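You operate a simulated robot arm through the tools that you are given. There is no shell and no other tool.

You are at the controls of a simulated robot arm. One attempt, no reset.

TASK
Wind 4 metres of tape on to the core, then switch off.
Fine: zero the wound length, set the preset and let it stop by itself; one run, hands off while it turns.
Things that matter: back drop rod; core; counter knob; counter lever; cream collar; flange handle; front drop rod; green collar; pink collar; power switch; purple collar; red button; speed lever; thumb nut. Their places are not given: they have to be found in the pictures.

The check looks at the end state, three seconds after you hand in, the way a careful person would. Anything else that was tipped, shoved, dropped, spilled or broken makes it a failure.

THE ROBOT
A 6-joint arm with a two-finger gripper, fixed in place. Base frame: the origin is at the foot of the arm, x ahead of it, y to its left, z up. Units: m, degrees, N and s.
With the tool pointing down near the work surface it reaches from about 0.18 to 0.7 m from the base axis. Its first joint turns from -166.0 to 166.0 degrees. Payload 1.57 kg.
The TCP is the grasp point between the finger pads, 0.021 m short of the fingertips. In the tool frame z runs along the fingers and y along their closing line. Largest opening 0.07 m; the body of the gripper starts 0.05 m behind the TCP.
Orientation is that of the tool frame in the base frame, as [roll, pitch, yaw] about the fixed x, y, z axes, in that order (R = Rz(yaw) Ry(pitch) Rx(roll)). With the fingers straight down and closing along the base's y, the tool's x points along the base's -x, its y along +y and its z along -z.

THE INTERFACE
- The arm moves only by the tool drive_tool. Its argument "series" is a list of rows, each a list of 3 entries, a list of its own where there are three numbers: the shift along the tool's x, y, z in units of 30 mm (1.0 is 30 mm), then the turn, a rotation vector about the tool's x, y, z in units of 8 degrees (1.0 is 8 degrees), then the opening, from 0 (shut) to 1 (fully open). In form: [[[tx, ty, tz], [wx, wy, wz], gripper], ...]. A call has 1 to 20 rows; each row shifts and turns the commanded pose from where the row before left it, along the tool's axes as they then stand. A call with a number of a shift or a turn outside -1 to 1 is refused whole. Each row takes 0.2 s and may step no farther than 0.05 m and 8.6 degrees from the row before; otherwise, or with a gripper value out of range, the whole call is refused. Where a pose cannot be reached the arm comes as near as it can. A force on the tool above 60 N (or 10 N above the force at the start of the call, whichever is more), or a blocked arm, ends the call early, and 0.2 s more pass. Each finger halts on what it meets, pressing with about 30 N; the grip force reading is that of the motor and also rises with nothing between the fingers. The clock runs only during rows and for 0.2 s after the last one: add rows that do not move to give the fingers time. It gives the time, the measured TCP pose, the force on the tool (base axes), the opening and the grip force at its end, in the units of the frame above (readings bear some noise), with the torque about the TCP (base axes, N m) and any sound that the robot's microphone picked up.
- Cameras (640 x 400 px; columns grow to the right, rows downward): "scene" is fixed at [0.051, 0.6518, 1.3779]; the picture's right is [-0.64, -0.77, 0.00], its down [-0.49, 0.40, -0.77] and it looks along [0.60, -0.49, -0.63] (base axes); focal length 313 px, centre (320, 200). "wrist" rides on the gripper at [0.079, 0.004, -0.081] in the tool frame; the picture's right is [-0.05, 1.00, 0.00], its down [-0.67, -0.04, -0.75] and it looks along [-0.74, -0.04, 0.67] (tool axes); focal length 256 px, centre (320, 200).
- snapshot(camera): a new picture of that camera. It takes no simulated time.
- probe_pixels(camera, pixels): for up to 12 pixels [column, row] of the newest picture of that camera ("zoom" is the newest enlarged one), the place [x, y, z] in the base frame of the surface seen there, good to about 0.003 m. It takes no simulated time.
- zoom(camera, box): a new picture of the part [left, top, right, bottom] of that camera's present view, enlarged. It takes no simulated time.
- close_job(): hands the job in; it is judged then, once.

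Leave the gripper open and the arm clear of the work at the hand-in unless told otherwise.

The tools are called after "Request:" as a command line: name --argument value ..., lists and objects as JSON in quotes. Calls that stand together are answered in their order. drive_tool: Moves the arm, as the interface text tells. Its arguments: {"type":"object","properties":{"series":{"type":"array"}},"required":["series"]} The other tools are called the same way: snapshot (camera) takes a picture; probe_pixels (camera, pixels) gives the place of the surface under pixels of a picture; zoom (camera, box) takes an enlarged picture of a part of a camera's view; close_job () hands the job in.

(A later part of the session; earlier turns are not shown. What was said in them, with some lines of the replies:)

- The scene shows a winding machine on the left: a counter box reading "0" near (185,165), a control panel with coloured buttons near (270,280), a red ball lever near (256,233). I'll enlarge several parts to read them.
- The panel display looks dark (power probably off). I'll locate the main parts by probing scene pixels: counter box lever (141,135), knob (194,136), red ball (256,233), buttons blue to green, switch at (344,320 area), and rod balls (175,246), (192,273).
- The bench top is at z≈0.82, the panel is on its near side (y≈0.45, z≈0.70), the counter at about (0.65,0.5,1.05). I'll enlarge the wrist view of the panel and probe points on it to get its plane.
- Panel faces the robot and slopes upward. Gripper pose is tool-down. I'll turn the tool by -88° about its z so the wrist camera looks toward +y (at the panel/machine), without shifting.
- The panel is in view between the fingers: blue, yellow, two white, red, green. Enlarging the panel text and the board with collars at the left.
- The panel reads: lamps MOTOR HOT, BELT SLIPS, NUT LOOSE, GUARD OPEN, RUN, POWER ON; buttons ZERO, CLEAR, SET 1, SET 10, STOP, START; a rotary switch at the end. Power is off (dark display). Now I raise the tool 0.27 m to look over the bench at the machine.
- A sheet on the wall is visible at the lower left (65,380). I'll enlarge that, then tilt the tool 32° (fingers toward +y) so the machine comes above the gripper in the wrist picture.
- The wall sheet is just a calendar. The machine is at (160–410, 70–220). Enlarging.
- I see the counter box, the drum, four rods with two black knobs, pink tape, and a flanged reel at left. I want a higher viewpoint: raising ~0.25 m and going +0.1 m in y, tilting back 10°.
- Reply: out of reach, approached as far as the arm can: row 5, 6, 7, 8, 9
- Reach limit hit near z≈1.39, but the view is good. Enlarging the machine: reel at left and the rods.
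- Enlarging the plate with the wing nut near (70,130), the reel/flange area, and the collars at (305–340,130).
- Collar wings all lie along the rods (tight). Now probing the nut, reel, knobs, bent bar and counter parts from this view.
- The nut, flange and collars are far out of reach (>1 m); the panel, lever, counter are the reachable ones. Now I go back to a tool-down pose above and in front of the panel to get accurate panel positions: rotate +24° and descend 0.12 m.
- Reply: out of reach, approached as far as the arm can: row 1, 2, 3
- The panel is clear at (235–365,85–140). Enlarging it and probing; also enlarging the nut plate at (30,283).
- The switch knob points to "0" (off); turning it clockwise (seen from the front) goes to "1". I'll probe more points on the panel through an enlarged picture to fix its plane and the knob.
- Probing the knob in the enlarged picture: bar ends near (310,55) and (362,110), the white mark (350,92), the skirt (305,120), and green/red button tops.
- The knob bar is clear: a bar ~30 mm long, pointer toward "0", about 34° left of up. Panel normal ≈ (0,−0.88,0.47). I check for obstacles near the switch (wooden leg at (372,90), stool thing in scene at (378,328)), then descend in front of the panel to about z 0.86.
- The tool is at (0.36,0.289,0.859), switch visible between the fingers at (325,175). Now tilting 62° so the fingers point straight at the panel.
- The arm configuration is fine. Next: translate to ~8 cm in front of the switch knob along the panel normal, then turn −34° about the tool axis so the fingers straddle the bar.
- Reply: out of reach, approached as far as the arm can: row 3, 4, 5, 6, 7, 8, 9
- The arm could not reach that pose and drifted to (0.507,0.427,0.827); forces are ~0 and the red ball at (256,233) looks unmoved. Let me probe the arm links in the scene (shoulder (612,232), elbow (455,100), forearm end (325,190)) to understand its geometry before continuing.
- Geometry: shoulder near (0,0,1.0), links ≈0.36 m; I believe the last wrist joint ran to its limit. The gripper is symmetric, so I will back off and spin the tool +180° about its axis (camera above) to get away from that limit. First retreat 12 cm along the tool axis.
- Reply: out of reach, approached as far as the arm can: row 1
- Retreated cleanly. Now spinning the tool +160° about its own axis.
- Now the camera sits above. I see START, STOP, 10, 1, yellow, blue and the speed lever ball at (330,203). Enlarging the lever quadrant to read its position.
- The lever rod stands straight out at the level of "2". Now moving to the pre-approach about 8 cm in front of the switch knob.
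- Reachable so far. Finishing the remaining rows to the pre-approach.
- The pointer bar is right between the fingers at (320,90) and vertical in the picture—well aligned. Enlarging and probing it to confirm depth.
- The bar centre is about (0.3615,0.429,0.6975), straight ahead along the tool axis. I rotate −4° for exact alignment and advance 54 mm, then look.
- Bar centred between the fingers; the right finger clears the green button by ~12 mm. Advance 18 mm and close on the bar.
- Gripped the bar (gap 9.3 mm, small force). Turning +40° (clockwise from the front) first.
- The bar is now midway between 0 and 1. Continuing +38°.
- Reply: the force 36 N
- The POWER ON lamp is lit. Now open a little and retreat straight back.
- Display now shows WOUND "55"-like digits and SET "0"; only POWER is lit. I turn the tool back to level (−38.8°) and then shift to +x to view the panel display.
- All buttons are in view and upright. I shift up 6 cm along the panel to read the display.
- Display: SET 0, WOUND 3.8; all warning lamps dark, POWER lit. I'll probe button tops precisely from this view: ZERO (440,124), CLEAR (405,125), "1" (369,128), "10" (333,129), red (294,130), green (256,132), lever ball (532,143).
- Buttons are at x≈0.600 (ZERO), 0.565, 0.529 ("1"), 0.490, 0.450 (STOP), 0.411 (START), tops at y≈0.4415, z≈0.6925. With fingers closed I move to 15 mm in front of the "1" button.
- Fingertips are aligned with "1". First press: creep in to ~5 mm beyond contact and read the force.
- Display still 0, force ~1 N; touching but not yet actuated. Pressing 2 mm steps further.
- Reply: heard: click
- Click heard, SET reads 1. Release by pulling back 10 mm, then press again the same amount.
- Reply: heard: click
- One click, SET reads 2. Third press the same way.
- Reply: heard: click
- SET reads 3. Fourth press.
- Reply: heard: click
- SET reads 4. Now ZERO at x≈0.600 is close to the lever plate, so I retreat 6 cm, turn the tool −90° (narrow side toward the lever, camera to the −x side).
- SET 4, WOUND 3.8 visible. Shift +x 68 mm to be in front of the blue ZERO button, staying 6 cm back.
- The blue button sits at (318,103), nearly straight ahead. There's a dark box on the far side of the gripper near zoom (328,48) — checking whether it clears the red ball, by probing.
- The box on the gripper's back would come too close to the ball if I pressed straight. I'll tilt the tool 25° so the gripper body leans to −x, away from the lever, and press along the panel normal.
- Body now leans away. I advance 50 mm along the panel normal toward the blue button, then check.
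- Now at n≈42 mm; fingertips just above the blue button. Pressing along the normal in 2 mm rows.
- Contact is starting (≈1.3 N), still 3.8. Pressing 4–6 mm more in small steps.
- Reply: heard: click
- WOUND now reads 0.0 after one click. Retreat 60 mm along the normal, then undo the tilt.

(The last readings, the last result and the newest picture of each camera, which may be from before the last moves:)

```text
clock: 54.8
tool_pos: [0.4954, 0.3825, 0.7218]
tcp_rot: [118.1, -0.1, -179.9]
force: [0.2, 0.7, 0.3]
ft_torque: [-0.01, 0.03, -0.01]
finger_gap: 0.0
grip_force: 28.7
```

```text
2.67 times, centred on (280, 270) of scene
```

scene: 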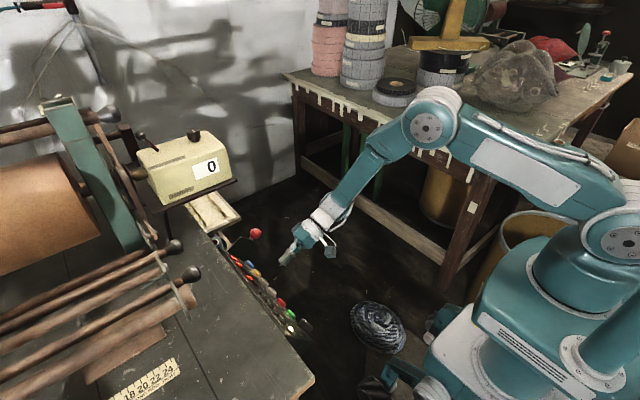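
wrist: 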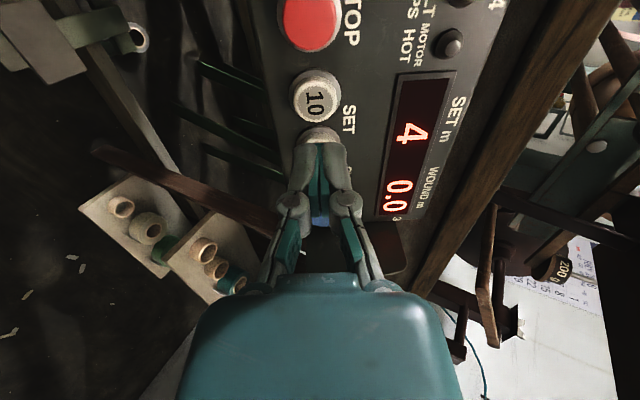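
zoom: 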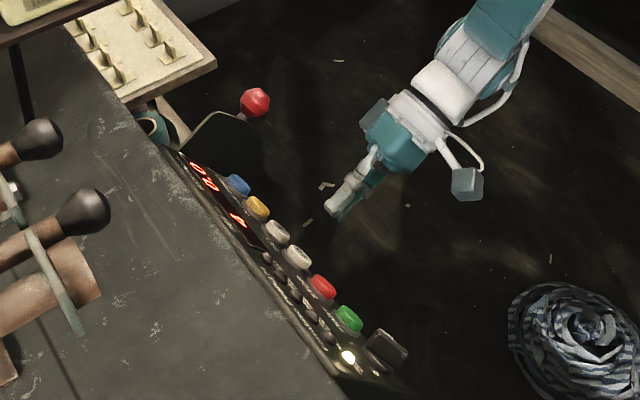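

SET 4 / WOUND 0.0 confirmed. Rotate the tool back +90° (camera above) while backing off 2 cm, then move to in front of the green START button (x≈0.411).

Request:
drive_tool --series '[[[0, 0, -0.7], [0, 0, 0], 0], [[0, 0, 0], [0, 0, 0.9375], 0], [[0, 0, 0], [0, 0, 0.9375], 0], [[0, 0, 0], [0, 0, 0.9375], 0], [[0, 0, 0], [0, 0, 0.9375], 0], [[0, 0, 0], [0, 0, 0.9375], 0], [[0, 0, 0], [0, 0, 0.9375], 0], [[0, 0, 0], [0, 0, 0.9375], 0], [[0, 0, 0], [0, 0, 0.9375], 0], [[0, 0, 0], [0, 0, 0.9375], 0], [[0, 0, 0], [0, 0, 0.9375], 0], [[0, 0, 0], [0, 0, 0.9375], 0], [[0, 0, 0], [0, 0, 0.9375], 0], [[0, -0.94, 0], [0, 0, 0], 0], [[0, -0.94, 0], [0, 0, 0], 0], [[0, -0.94, 0], [0, 0, 0], 0], [[0, 0, 0], [0, 0, 0], 0]]'

Request:
snapshot --camera "wrist"

Request:
snapshot --camera "scene"

```text
clock: 58.4
tool_pos: [0.4119, 0.364, 0.7341]
tcp_rot: [180.0, -62.1, 90.0]
force: [-0.2, 0.1, -0.8]
ft_torque: [-0.01, 0.03, -0.01]
finger_gap: 0.0
grip_force: 28.7
```

```text
taken
```

wrist: 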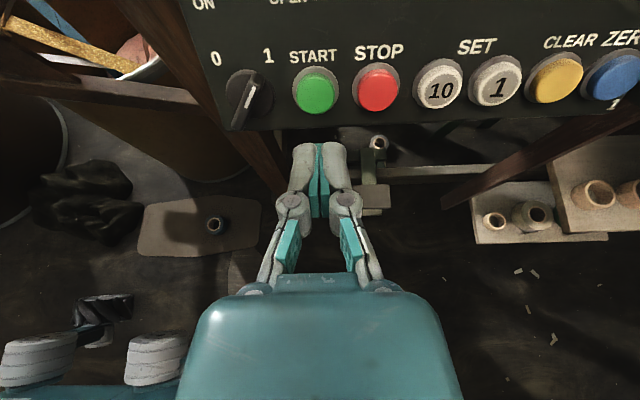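

```text
taken
```

scene: 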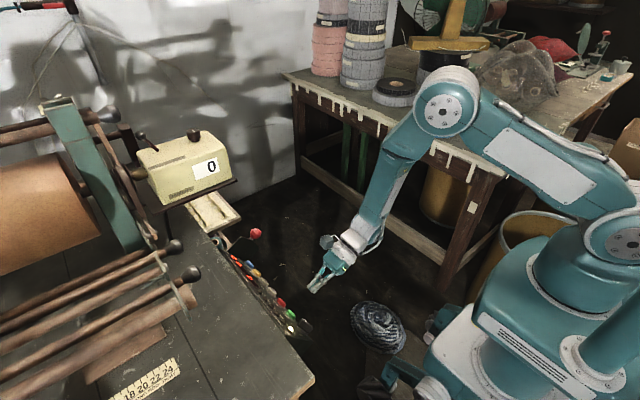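

Green button is dead ahead at (317,92). Advance to 15 mm away and then press START.

Request:
drive_tool --series '[[[0, 0, 0.87], [0, 0, 0], 0], [[0, 0, 0.87], [0, 0, 0], 0], [[0, 0, 0], [0, 0, 0], 0]]'

Request:
snapshot --camera "wrist"

```text
clock: 59.2
tool_pos: [0.4115, 0.4109, 0.708]
tcp_rot: [-179.9, -62.0, 89.9]
force: [-0.6, -0.2, -1.5]
ft_torque: [0.01, 0.0, 0.03]
finger_gap: 0.0
grip_force: 28.1
```

```text
taken
```

wrist: 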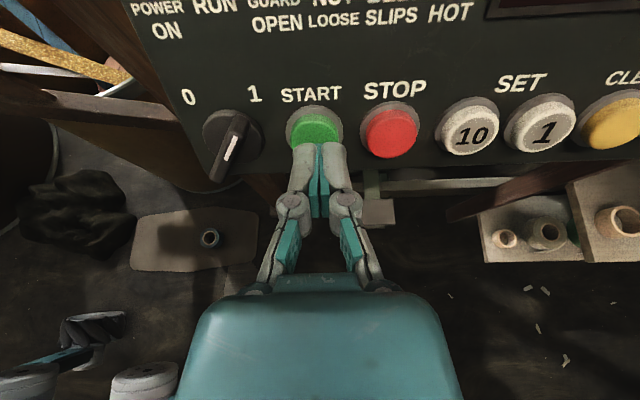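

Aligned over START. Pressing ~21 mm total along the axis, in shrinking steps, until the click.

Request:
drive_tool --series '[[[0, 0, 0.25], [0, 0, 0], 0], [[0, 0, 0.15], [0, 0, 0], 0], [[0, 0, 0.1], [0, 0, 0], 0], [[0, 0, 0.07], [0, 0, 0], 0], [[0, 0, 0.07], [0, 0, 0], 0]]'

Request:
snapshot --camera "wrist"

Request:
zoom --camera "scene" --box '[220, 235, 320, 345]'

```text
clock: 60.4
tool_pos: [0.4108, 0.4274, 0.6993]
tcp_rot: [-179.9, -62.0, 89.9]
force: [0.0, -4.2, -0.2]
ft_torque: [-0.06, 0.04, 0.05]
finger_gap: 0.006
grip_force: 28.6
heard: click
```

```text
taken
```

wrist: 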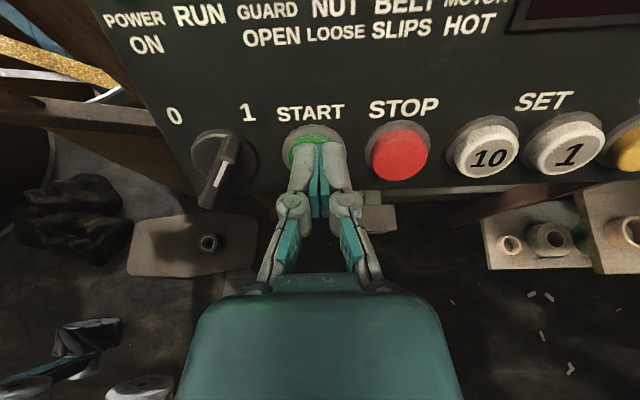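

```text
3.64 times, centred on (270, 290) of scene
```

zoom: 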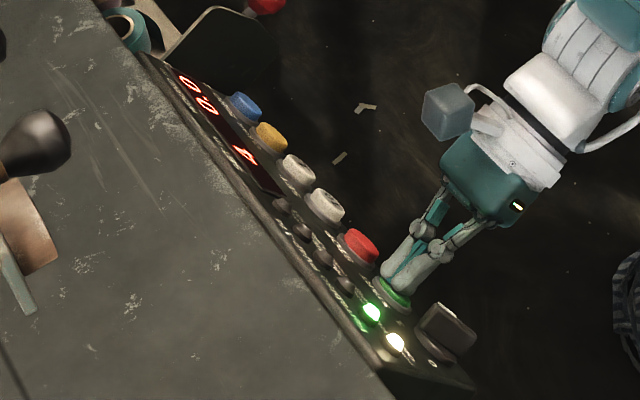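

RUN lamp is lit green. Release the button and retreat 7 cm straight back, touching nothing.

Request:
drive_tool --series '[[[0, 0, -0.4], [0, 0, 0], 0], [[0, 0, -0.8], [0, 0, 0], 0], [[0, 0, -0.8], [0, 0, 0], 0], [[0.3, 0.3, -0.5], [0, 0, 0], 0]]'

Request:
snapshot --camera "wrist"

Request:
snapshot --camera "scene"

Request:
zoom --camera "scene" --box '[220, 235, 320, 345]'

```text
clock: 61.4
tool_pos: [0.4213, 0.3655, 0.7428]
tcp_rot: [-179.8, -62.0, 90.0]
force: [0.4, -0.1, -0.1]
ft_torque: [-0.06, 0.02, -0.01]
finger_gap: 0.0
grip_force: 28.5
```

```text
taken
```

wrist: 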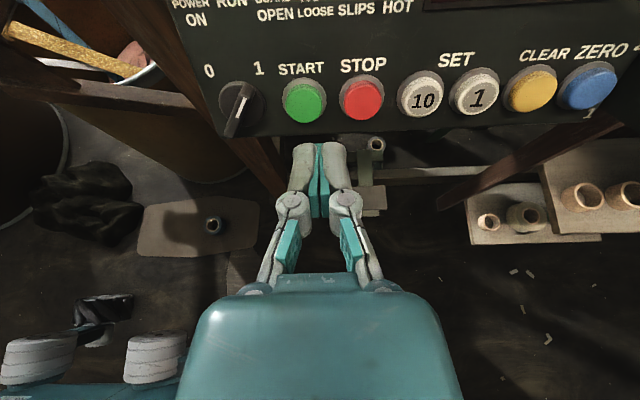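

```text
taken
```

scene: 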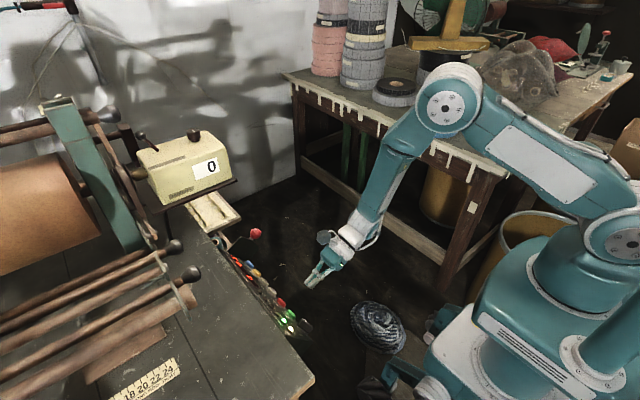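

```text
3.64 times, centred on (270, 290) of scene
```

zoom: 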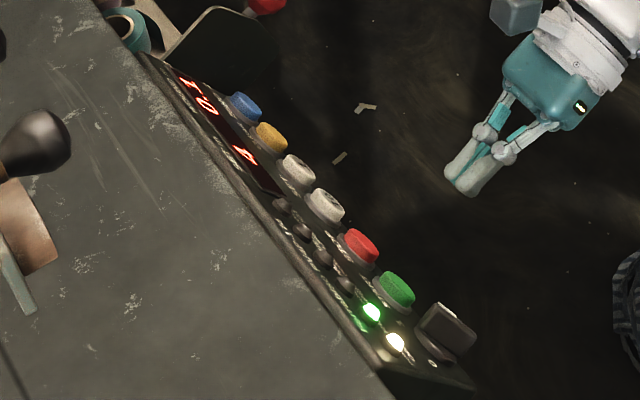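

It is winding: WOUND 0.1. I move the arm up/back a little so the wrist camera sees the display, then wait.

Request:
drive_tool --series '[[[0.8, 0.5, -0.5], [0, 0, 0], 0], [[0.8, 0.5, -0.5], [0, 0, 0], 0], [[0.5, 0.5, -0.3], [0, 0, 0], 0], [[0, 0, 0], [0, 0, 0], 0], [[0, 0, 0], [0, 0, 0], 0]]'

Request:
snapshot --camera "wrist"

Request:
snapshot --camera "scene"

```text
clock: 62.6
tool_pos: [0.4644, 0.3602, 0.8166]
tcp_rot: [-179.9, -62.0, 89.8]
force: [0.3, 1.3, 0.6]
ft_torque: [-0.01, -0.02, -0.02]
finger_gap: 0.0001
grip_force: 29.0
```

```text
taken
```

wrist: 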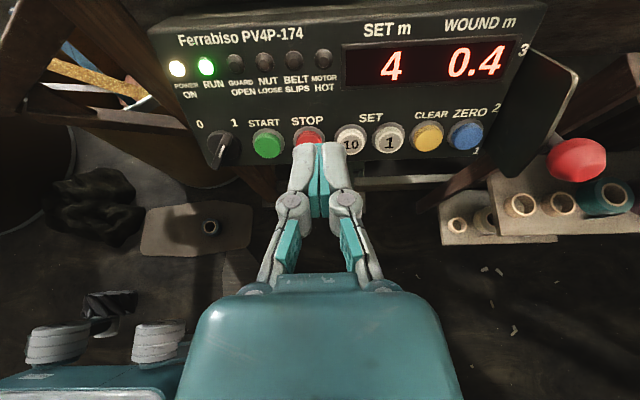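

```text
taken
```

scene: 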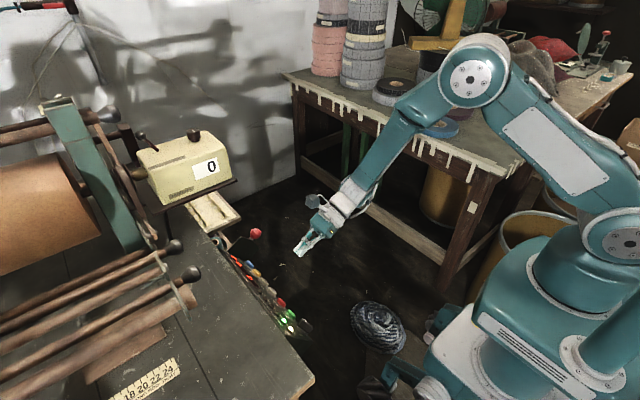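

RUN lit, WOUND 0.4, no warnings. Waiting 4 s without moving.

Request:
drive_tool --series '[[[0, 0, 0], [0, 0, 0], 0], [[0, 0, 0], [0, 0, 0], 0], [[0, 0, 0], [0, 0, 0], 0], [[0, 0, 0], [0, 0, 0], 0], [[0, 0, 0], [0, 0, 0], 0], [[0, 0, 0], [0, 0, 0], 0], [[0, 0, 0], [0, 0, 0], 0], [[0, 0, 0], [0, 0, 0], 0], [[0, 0, 0], [0, 0, 0], 0], [[0, 0, 0], [0, 0, 0], 0], [[0, 0, 0], [0, 0, 0], 0], [[0, 0, 0], [0, 0, 0], 0], [[0, 0, 0], [0, 0, 0], 0], [[0, 0, 0], [0, 0, 0], 0], [[0, 0, 0], [0, 0, 0], 0], [[0, 0, 0], [0, 0, 0], 0], [[0, 0, 0], [0, 0, 0], 0], [[0, 0, 0], [0, 0, 0], 0], [[0, 0, 0], [0, 0, 0], 0], [[0, 0, 0], [0, 0, 0], 0]]'

Request:
snapshot --camera "wrist"

Request:
snapshot --camera "scene"

```text
clock: 66.8
tool_pos: [0.4649, 0.3602, 0.8154]
tcp_rot: [-179.9, -62.0, 89.9]
force: [-0.3, 0.1, -0.2]
ft_torque: [-0.02, 0.03, 0.03]
finger_gap: 0.0
grip_force: 28.7
```

```text
taken
```

wrist: 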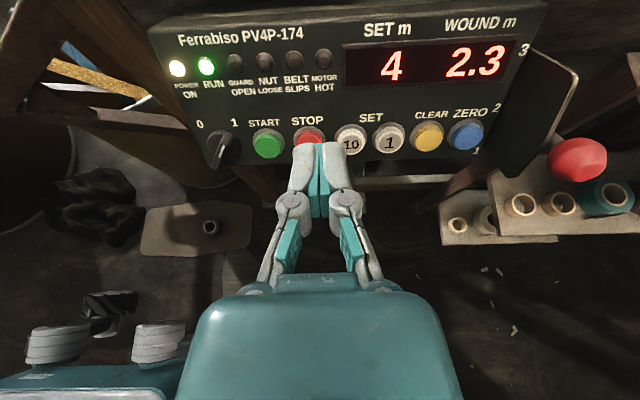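

```text
taken
```

scene: 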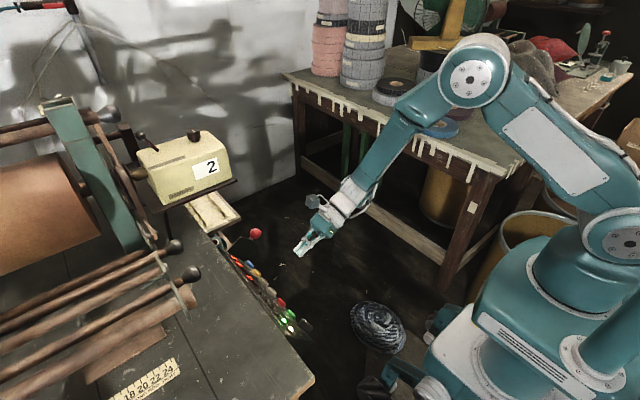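

WOUND 2.3, mechanical counter reads 2 – consistent. Waiting another 4 s.

Request:
drive_tool --series '[[[0, 0, 0], [0, 0, 0], 0], [[0, 0, 0], [0, 0, 0], 0], [[0, 0, 0], [0, 0, 0], 0], [[0, 0, 0], [0, 0, 0], 0], [[0, 0, 0], [0, 0, 0], 0], [[0, 0, 0], [0, 0, 0], 0], [[0, 0, 0], [0, 0, 0], 0], [[0, 0, 0], [0, 0, 0], 0], [[0, 0, 0], [0, 0, 0], 0], [[0, 0, 0], [0, 0, 0], 0], [[0, 0, 0], [0, 0, 0], 0], [[0, 0, 0], [0, 0, 0], 0], [[0, 0, 0], [0, 0, 0], 0], [[0, 0, 0], [0, 0, 0], 0], [[0, 0, 0], [0, 0, 0], 0], [[0, 0, 0], [0, 0, 0], 0], [[0, 0, 0], [0, 0, 0], 0], [[0, 0, 0], [0, 0, 0], 0], [[0, 0, 0], [0, 0, 0], 0], [[0, 0, 0], [0, 0, 0], 0]]'

Request:
snapshot --camera "wrist"

Request:
snapshot --camera "scene"

```text
clock: 71.0
tool_pos: [0.4652, 0.3602, 0.8156]
tcp_rot: [-179.9, -62.0, 89.9]
force: [-0.6, 0.2, 0.1]
ft_torque: [-0.01, 0.0, 0.03]
finger_gap: 0.0003
grip_force: 28.9
```

```text
taken
```

wrist: 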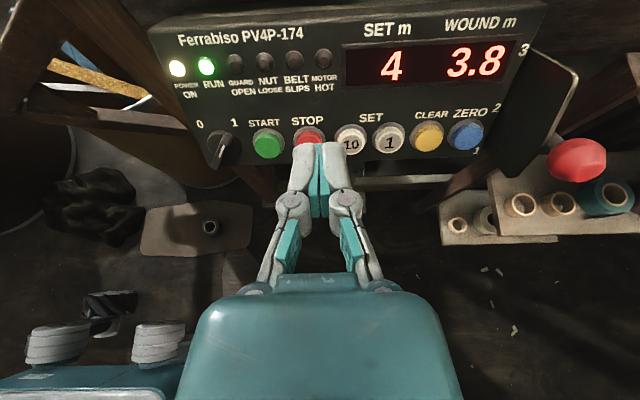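

```text
taken
```

scene: 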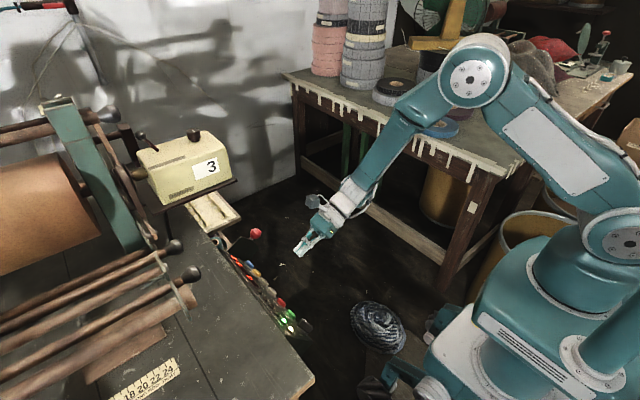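

WOUND 3.8, it is slowing down as it nears the preset. Waiting more.

Request:
drive_tool --series '[[[0, 0, 0], [0, 0, 0], 0], [[0, 0, 0], [0, 0, 0], 0], [[0, 0, 0], [0, 0, 0], 0], [[0, 0, 0], [0, 0, 0], 0], [[0, 0, 0], [0, 0, 0], 0], [[0, 0, 0], [0, 0, 0], 0], [[0, 0, 0], [0, 0, 0], 0], [[0, 0, 0], [0, 0, 0], 0], [[0, 0, 0], [0, 0, 0], 0], [[0, 0, 0], [0, 0, 0], 0], [[0, 0, 0], [0, 0, 0], 0], [[0, 0, 0], [0, 0, 0], 0], [[0, 0, 0], [0, 0, 0], 0], [[0, 0, 0], [0, 0, 0], 0], [[0, 0, 0], [0, 0, 0], 0], [[0, 0, 0], [0, 0, 0], 0], [[0, 0, 0], [0, 0, 0], 0], [[0, 0, 0], [0, 0, 0], 0], [[0, 0, 0], [0, 0, 0], 0], [[0, 0, 0], [0, 0, 0], 0]]'

Request:
snapshot --camera "wrist"

Request:
snapshot --camera "scene"

```text
clock: 75.2
tool_pos: [0.4648, 0.3602, 0.8158]
tcp_rot: [-179.9, -61.9, 89.9]
force: [-0.3, -0.3, 0.6]
ft_torque: [-0.02, 0.02, -0.04]
finger_gap: 0.0
grip_force: 28.8
```

```text
taken
```

wrist: 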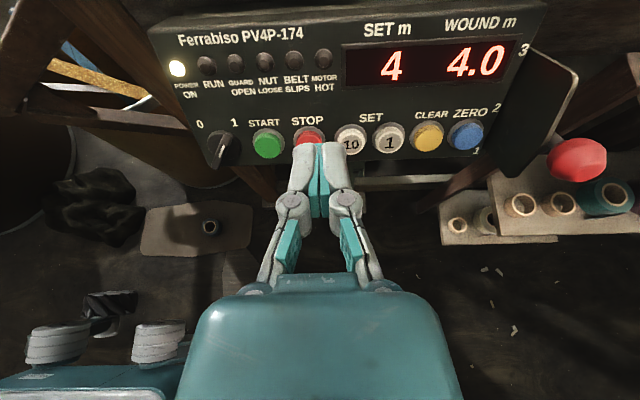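

```text
taken
```

scene: 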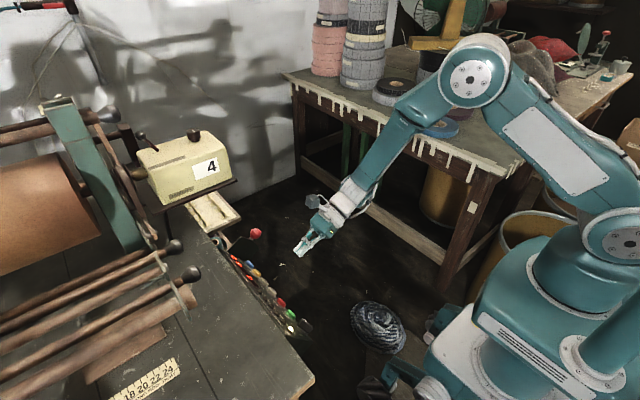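

RUN lamp is out, WOUND 4.0, counter reads 4: it stopped by itself. Now to switch off: move to 10 cm in front of the switch, turn +38.4° to match the bar at "1", and open to ~35 mm.

Request:
drive_tool --series '[[[-0.602, -0.858, 0.355], [0, 0, 0], 0], [[-0.602, -0.858, 0.355], [0, 0, 0], 0], [[-0.602, -0.858, 0.355], [0, 0, 0], 0], [[-0.602, -0.858, 0.355], [0, 0, 0], 0.3], [[0, 0, 0], [0, 0, 0.96], 0.5], [[0, 0, 0], [0, 0, 0.96], 0.5], [[0, 0, 0], [0, 0, 0.96], 0.5], [[0, 0, 0], [0, 0, 0.96], 0.5], [[0, 0, 0], [0, 0, 0.96], 0.5], [[0, 0, 0], [0, 0, 0], 0.5]]'

Request:
snapshot --camera "wrist"

Request:
zoom --camera "wrist" --box '[240, 20, 420, 160]'

```text
clock: 77.4
tool_pos: [0.3624, 0.3637, 0.7322]
tcp_rot: [-130.5, -43.7, 30.6]
force: [-0.9, -0.2, 0.4]
ft_torque: [0.03, 0.0, 0.01]
finger_gap: 0.0352
grip_force: 0.1
```

```text
taken
```

wrist: 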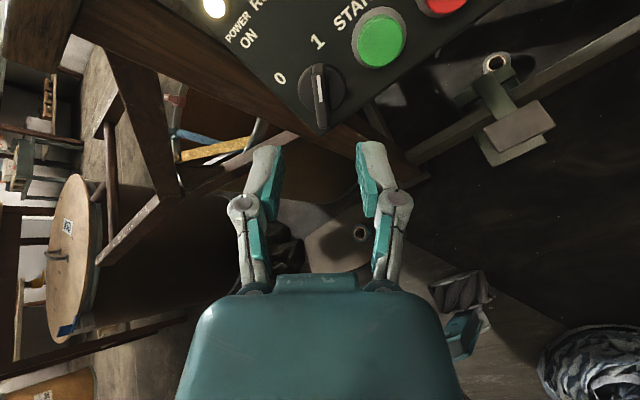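

```text
2.86 times, centred on (330, 90) of wrist
```

zoom: 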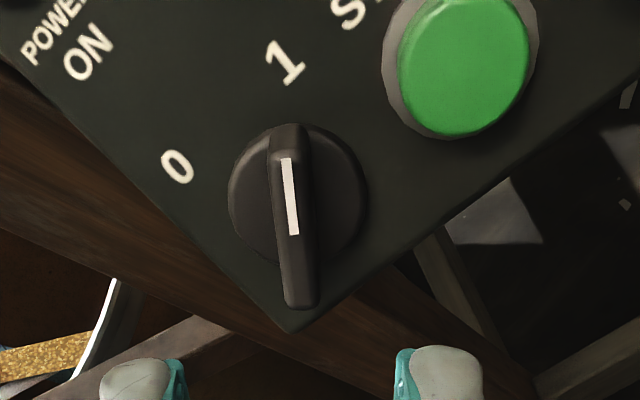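

The bar is centred at (321,95), tilted ~4°. Rotate −4°, advance 50 mm, and look again.

Request:
drive_tool --series '[[[0, 0, 0], [0, 0, -0.5], 0.5], [[0, 0, 0.6], [0, 0, 0], 0.5], [[0, 0, 0.6], [0, 0, 0], 0.5], [[0, 0, 0.45], [0, 0, 0], 0.5], [[0, 0, 0], [0, 0, 0], 0.5]]'

Request:
zoom --camera "wrist" --box '[230, 80, 410, 220]'

```text
clock: 78.6
tool_pos: [0.3617, 0.4084, 0.7097]
tcp_rot: [-133.3, -46.6, 34.4]
force: [-0.5, 0.2, 0.3]
ft_torque: [-0.03, 0.0, -0.01]
finger_gap: 0.0347
grip_force: 0.0
```

```text
2.86 times, centred on (320, 150) of wrist
```

zoom: 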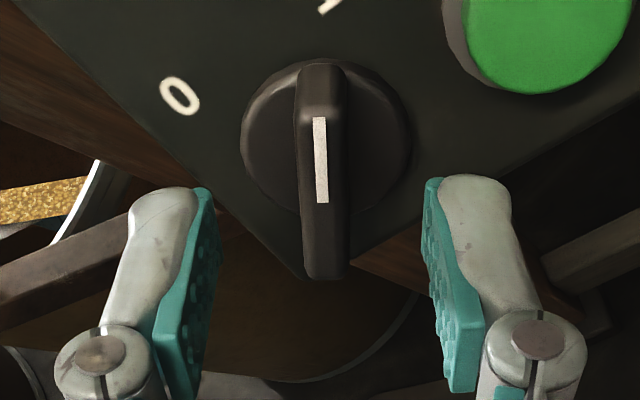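

Bar centred and aligned between the fingers. Advance 17 mm and close on it.

Request:
drive_tool --series '[[[0, 0, 0.3], [0, 0, 0], 0.5], [[0, 0, 0.25], [0, 0, 0], 0.5], [[0, 0, 0], [0, 0, 0], 0.5], [[0, 0, 0], [0, 0, 0], 0.2], [[0, 0, 0], [0, 0, 0], 0], [[0, 0, 0], [0, 0, 0], 0]]'

Request:
drive_tool --series '[[[0, 0, 0], [0, 0, -0.8], 0], [[0, 0, 0], [0, 0, -0.8], 0], [[0, 0, 0], [0, 0, -0.8], 0], [[0, 0, 0], [0, 0, -0.8], 0], [[0, 0, 0], [0, 0, -0.8], 0], [[0, 0, 0], [0, 0, -0.8], 0], [[0, 0, 0], [0, 0, -0.8], 0], [[0, 0, 0], [0, 0, 0], 0]]'

Request:
snapshot --camera "wrist"

```text
clock: 80.0
tool_pos: [0.362, 0.421, 0.7006]
tcp_rot: [-133.3, -46.7, 34.4]
force: [8.0, -0.8, -6.8]
ft_torque: [-0.12, -0.09, -0.15]
finger_gap: 0.0091
grip_force: 32.0
```

```text
clock: 81.8
tool_pos: [0.3623, 0.4215, 0.7028]
tcp_rot: [161.3, -60.2, 111.4]
force: [-5.9, -8.5, 1.0]
ft_torque: [0.85, 0.15, 0.27]
finger_gap: 0.0091
grip_force: 32.2
```

```text
taken
```

wrist: 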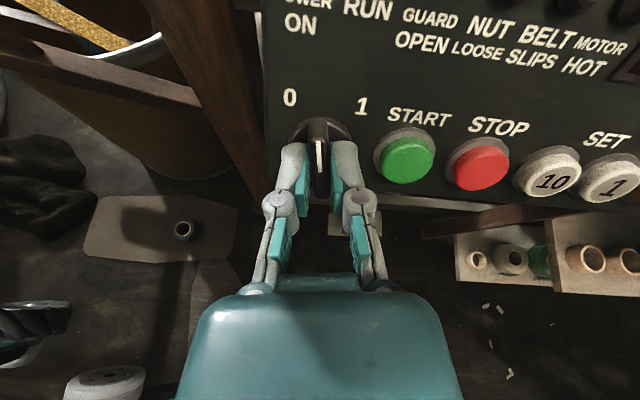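

Past the middle toward 0. Continue another −27° and check the lamp.

Request:
drive_tool --series '[[[0, 0, 0], [0, 0, -0.8], 0], [[0, 0, 0], [0, 0, -0.8], 0], [[0, 0, 0], [0, 0, -0.8], 0], [[0, 0, 0], [0, 0, -0.8], 0], [[0, 0, 0], [0, 0, 0], 0]]'

Request:
snapshot --camera "wrist"

Request:
zoom --camera "scene" --box '[220, 235, 330, 345]'

```text
clock: 83.0
tool_pos: [0.36, 0.4214, 0.7015]
tcp_rot: [132.3, -45.5, 147.2]
force: [-25.2, -11.9, 4.6]
ft_torque: [0.1, 0.69, 0.23]
finger_gap: 0.0091
grip_force: 32.2
```

```text
taken
```

wrist: 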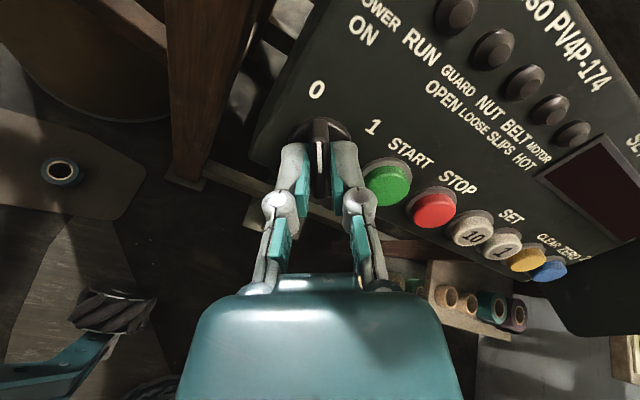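

```text
3.64 times, centred on (275, 290) of scene
```

zoom: 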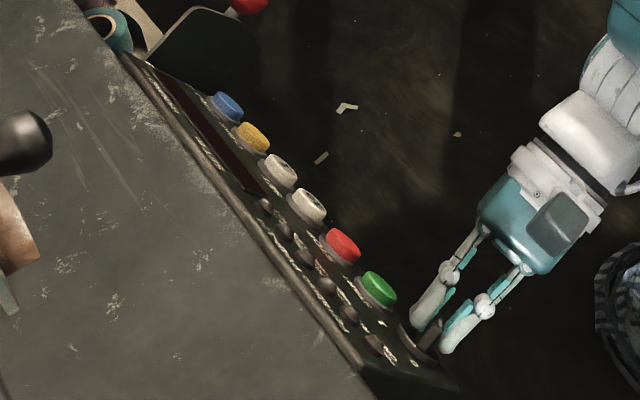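

Display and all lamps are dark: power off. A final −2° nudge to seat it at "0", then open and retreat straight back.

Request:
drive_tool --series '[[[0, 0, 0], [0, 0, -0.25], 0], [[0, 0, 0], [0, 0, 0], 0.35], [[0, 0, 0], [0, 0, 0], 0.35], [[0, 0, -0.5], [0, 0, 0], 0.35], [[0, 0, -0.8], [0, 0, 0], 0.35], [[0, 0, -0.8], [0, 0, 0], 0.35], [[0, 0, -0.8], [0, 0, 0], 0.35], [[0, 0, 0], [0, 0, 0], 0.35]]'

Request:
snapshot --camera "wrist"

Request:
zoom --camera "wrist" --box '[260, 20, 440, 160]'

```text
clock: 84.8
tool_pos: [0.363, 0.3456, 0.7433]
tcp_rot: [131.0, -44.1, 149.0]
force: [-0.3, 0.3, -0.3]
ft_torque: [-0.03, 0.03, 0.02]
finger_gap: 0.0246
grip_force: 0.0
```

```text
taken
```

wrist: 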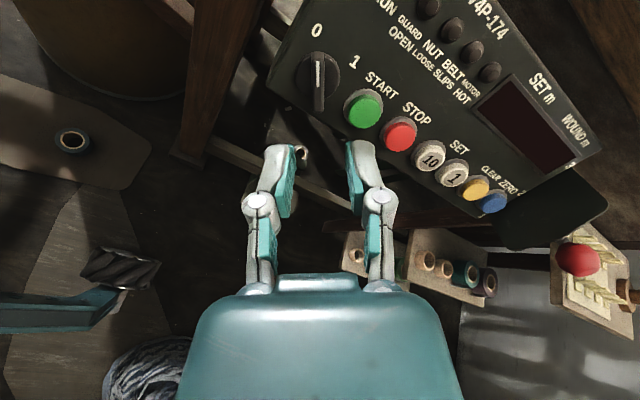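

```text
2.86 times, centred on (350, 90) of wrist
```

zoom: 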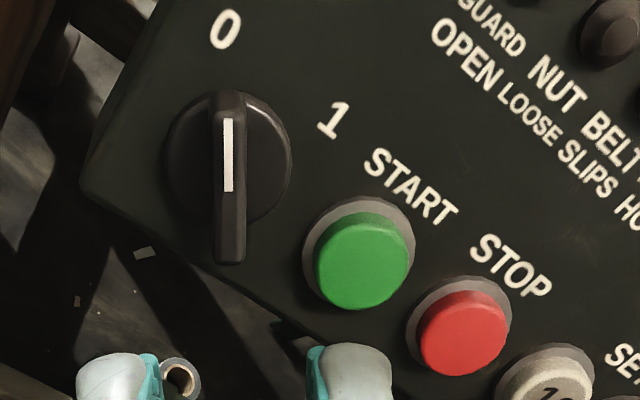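

Pointer at "0", everything dark. Back off another 9 cm, open the gripper fully, and check the scene.

Request:
drive_tool --series '[[[0, 0, -0.9], [0, 0, 0], 0.6], [[0, 0, -0.9], [0, 0, 0], 1], [[0, 0, -0.9], [0, 0, 0], 1], [[0.8, 0.5, 0], [0, 0, 0], 1], [[0.8, 0.5, 0], [0, 0, 0], 1], [[0.8, 0.5, 0], [0, 0, 0], 1], [[0, 0, 0], [0, 0, 0], 1], [[0, 0, 0], [0, 0, 0], 1]]'

Request:
snapshot --camera "scene"

Request:
zoom --camera "scene" --box '[120, 110, 320, 340]'

Request:
snapshot --camera "wrist"

```text
clock: 86.6
tool_pos: [0.3533, 0.3127, 0.8552]
tcp_rot: [130.9, -44.1, 148.9]
force: [-0.7, -0.1, -0.5]
ft_torque: [-0.01, -0.01, 0.03]
finger_gap: 0.0697
grip_force: 0.1
```

```text
taken
```

scene: 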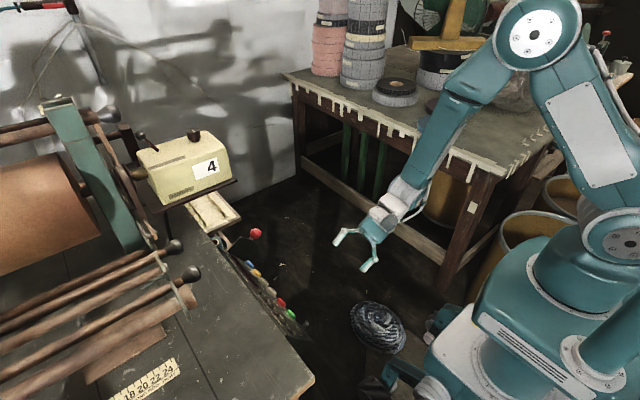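

```text
1.74 times, centred on (220, 225) of scene
```

zoom: 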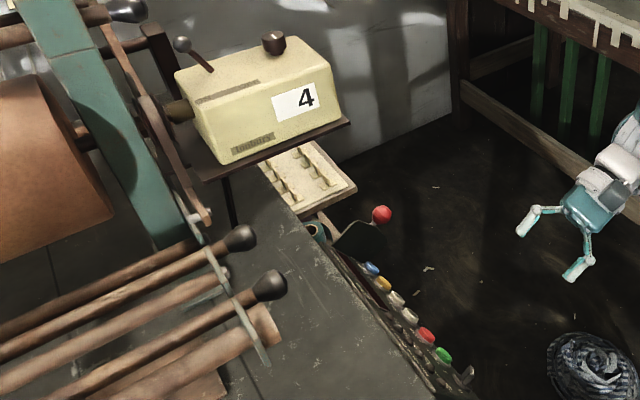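

```text
taken
```

wrist: 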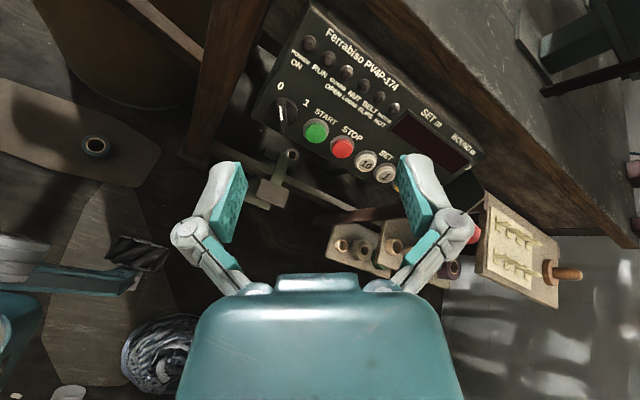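

Counter shows 4, the panel is dark with the switch at 0, the speed lever and everything else are where they were, the gripper is open and the arm is clear. Handing in.

Request:
close_job

```text
The job is handed in.
```

The 4 metres are wound and the machine is switched off. I handed the job in, but no verdict came back.

- **Zero and preset:** The WOUND display read 3.8 when I switched on. I pressed ZERO to bring it to 0.0 and set the preset to 4.
- **The run:** I pressed START once and the machine stopped by itself. WOUND read 4.0 and the mechanical counter also read 4. The arm touched nothing while it turned, and no warning lamps came on.
- **Speed:** The speed lever stayed where it was, which looked like position 2.
- **Switch-off:** The power switch is back at 0 and the display and lamps are dark.
- **End state:** The gripper is open, the arm is clear of the work, and I saw nothing else moved.

Early on, the arm could not reach one commanded pose and drifted towards the panel. It registered no contact force, and I backed it away before going on.
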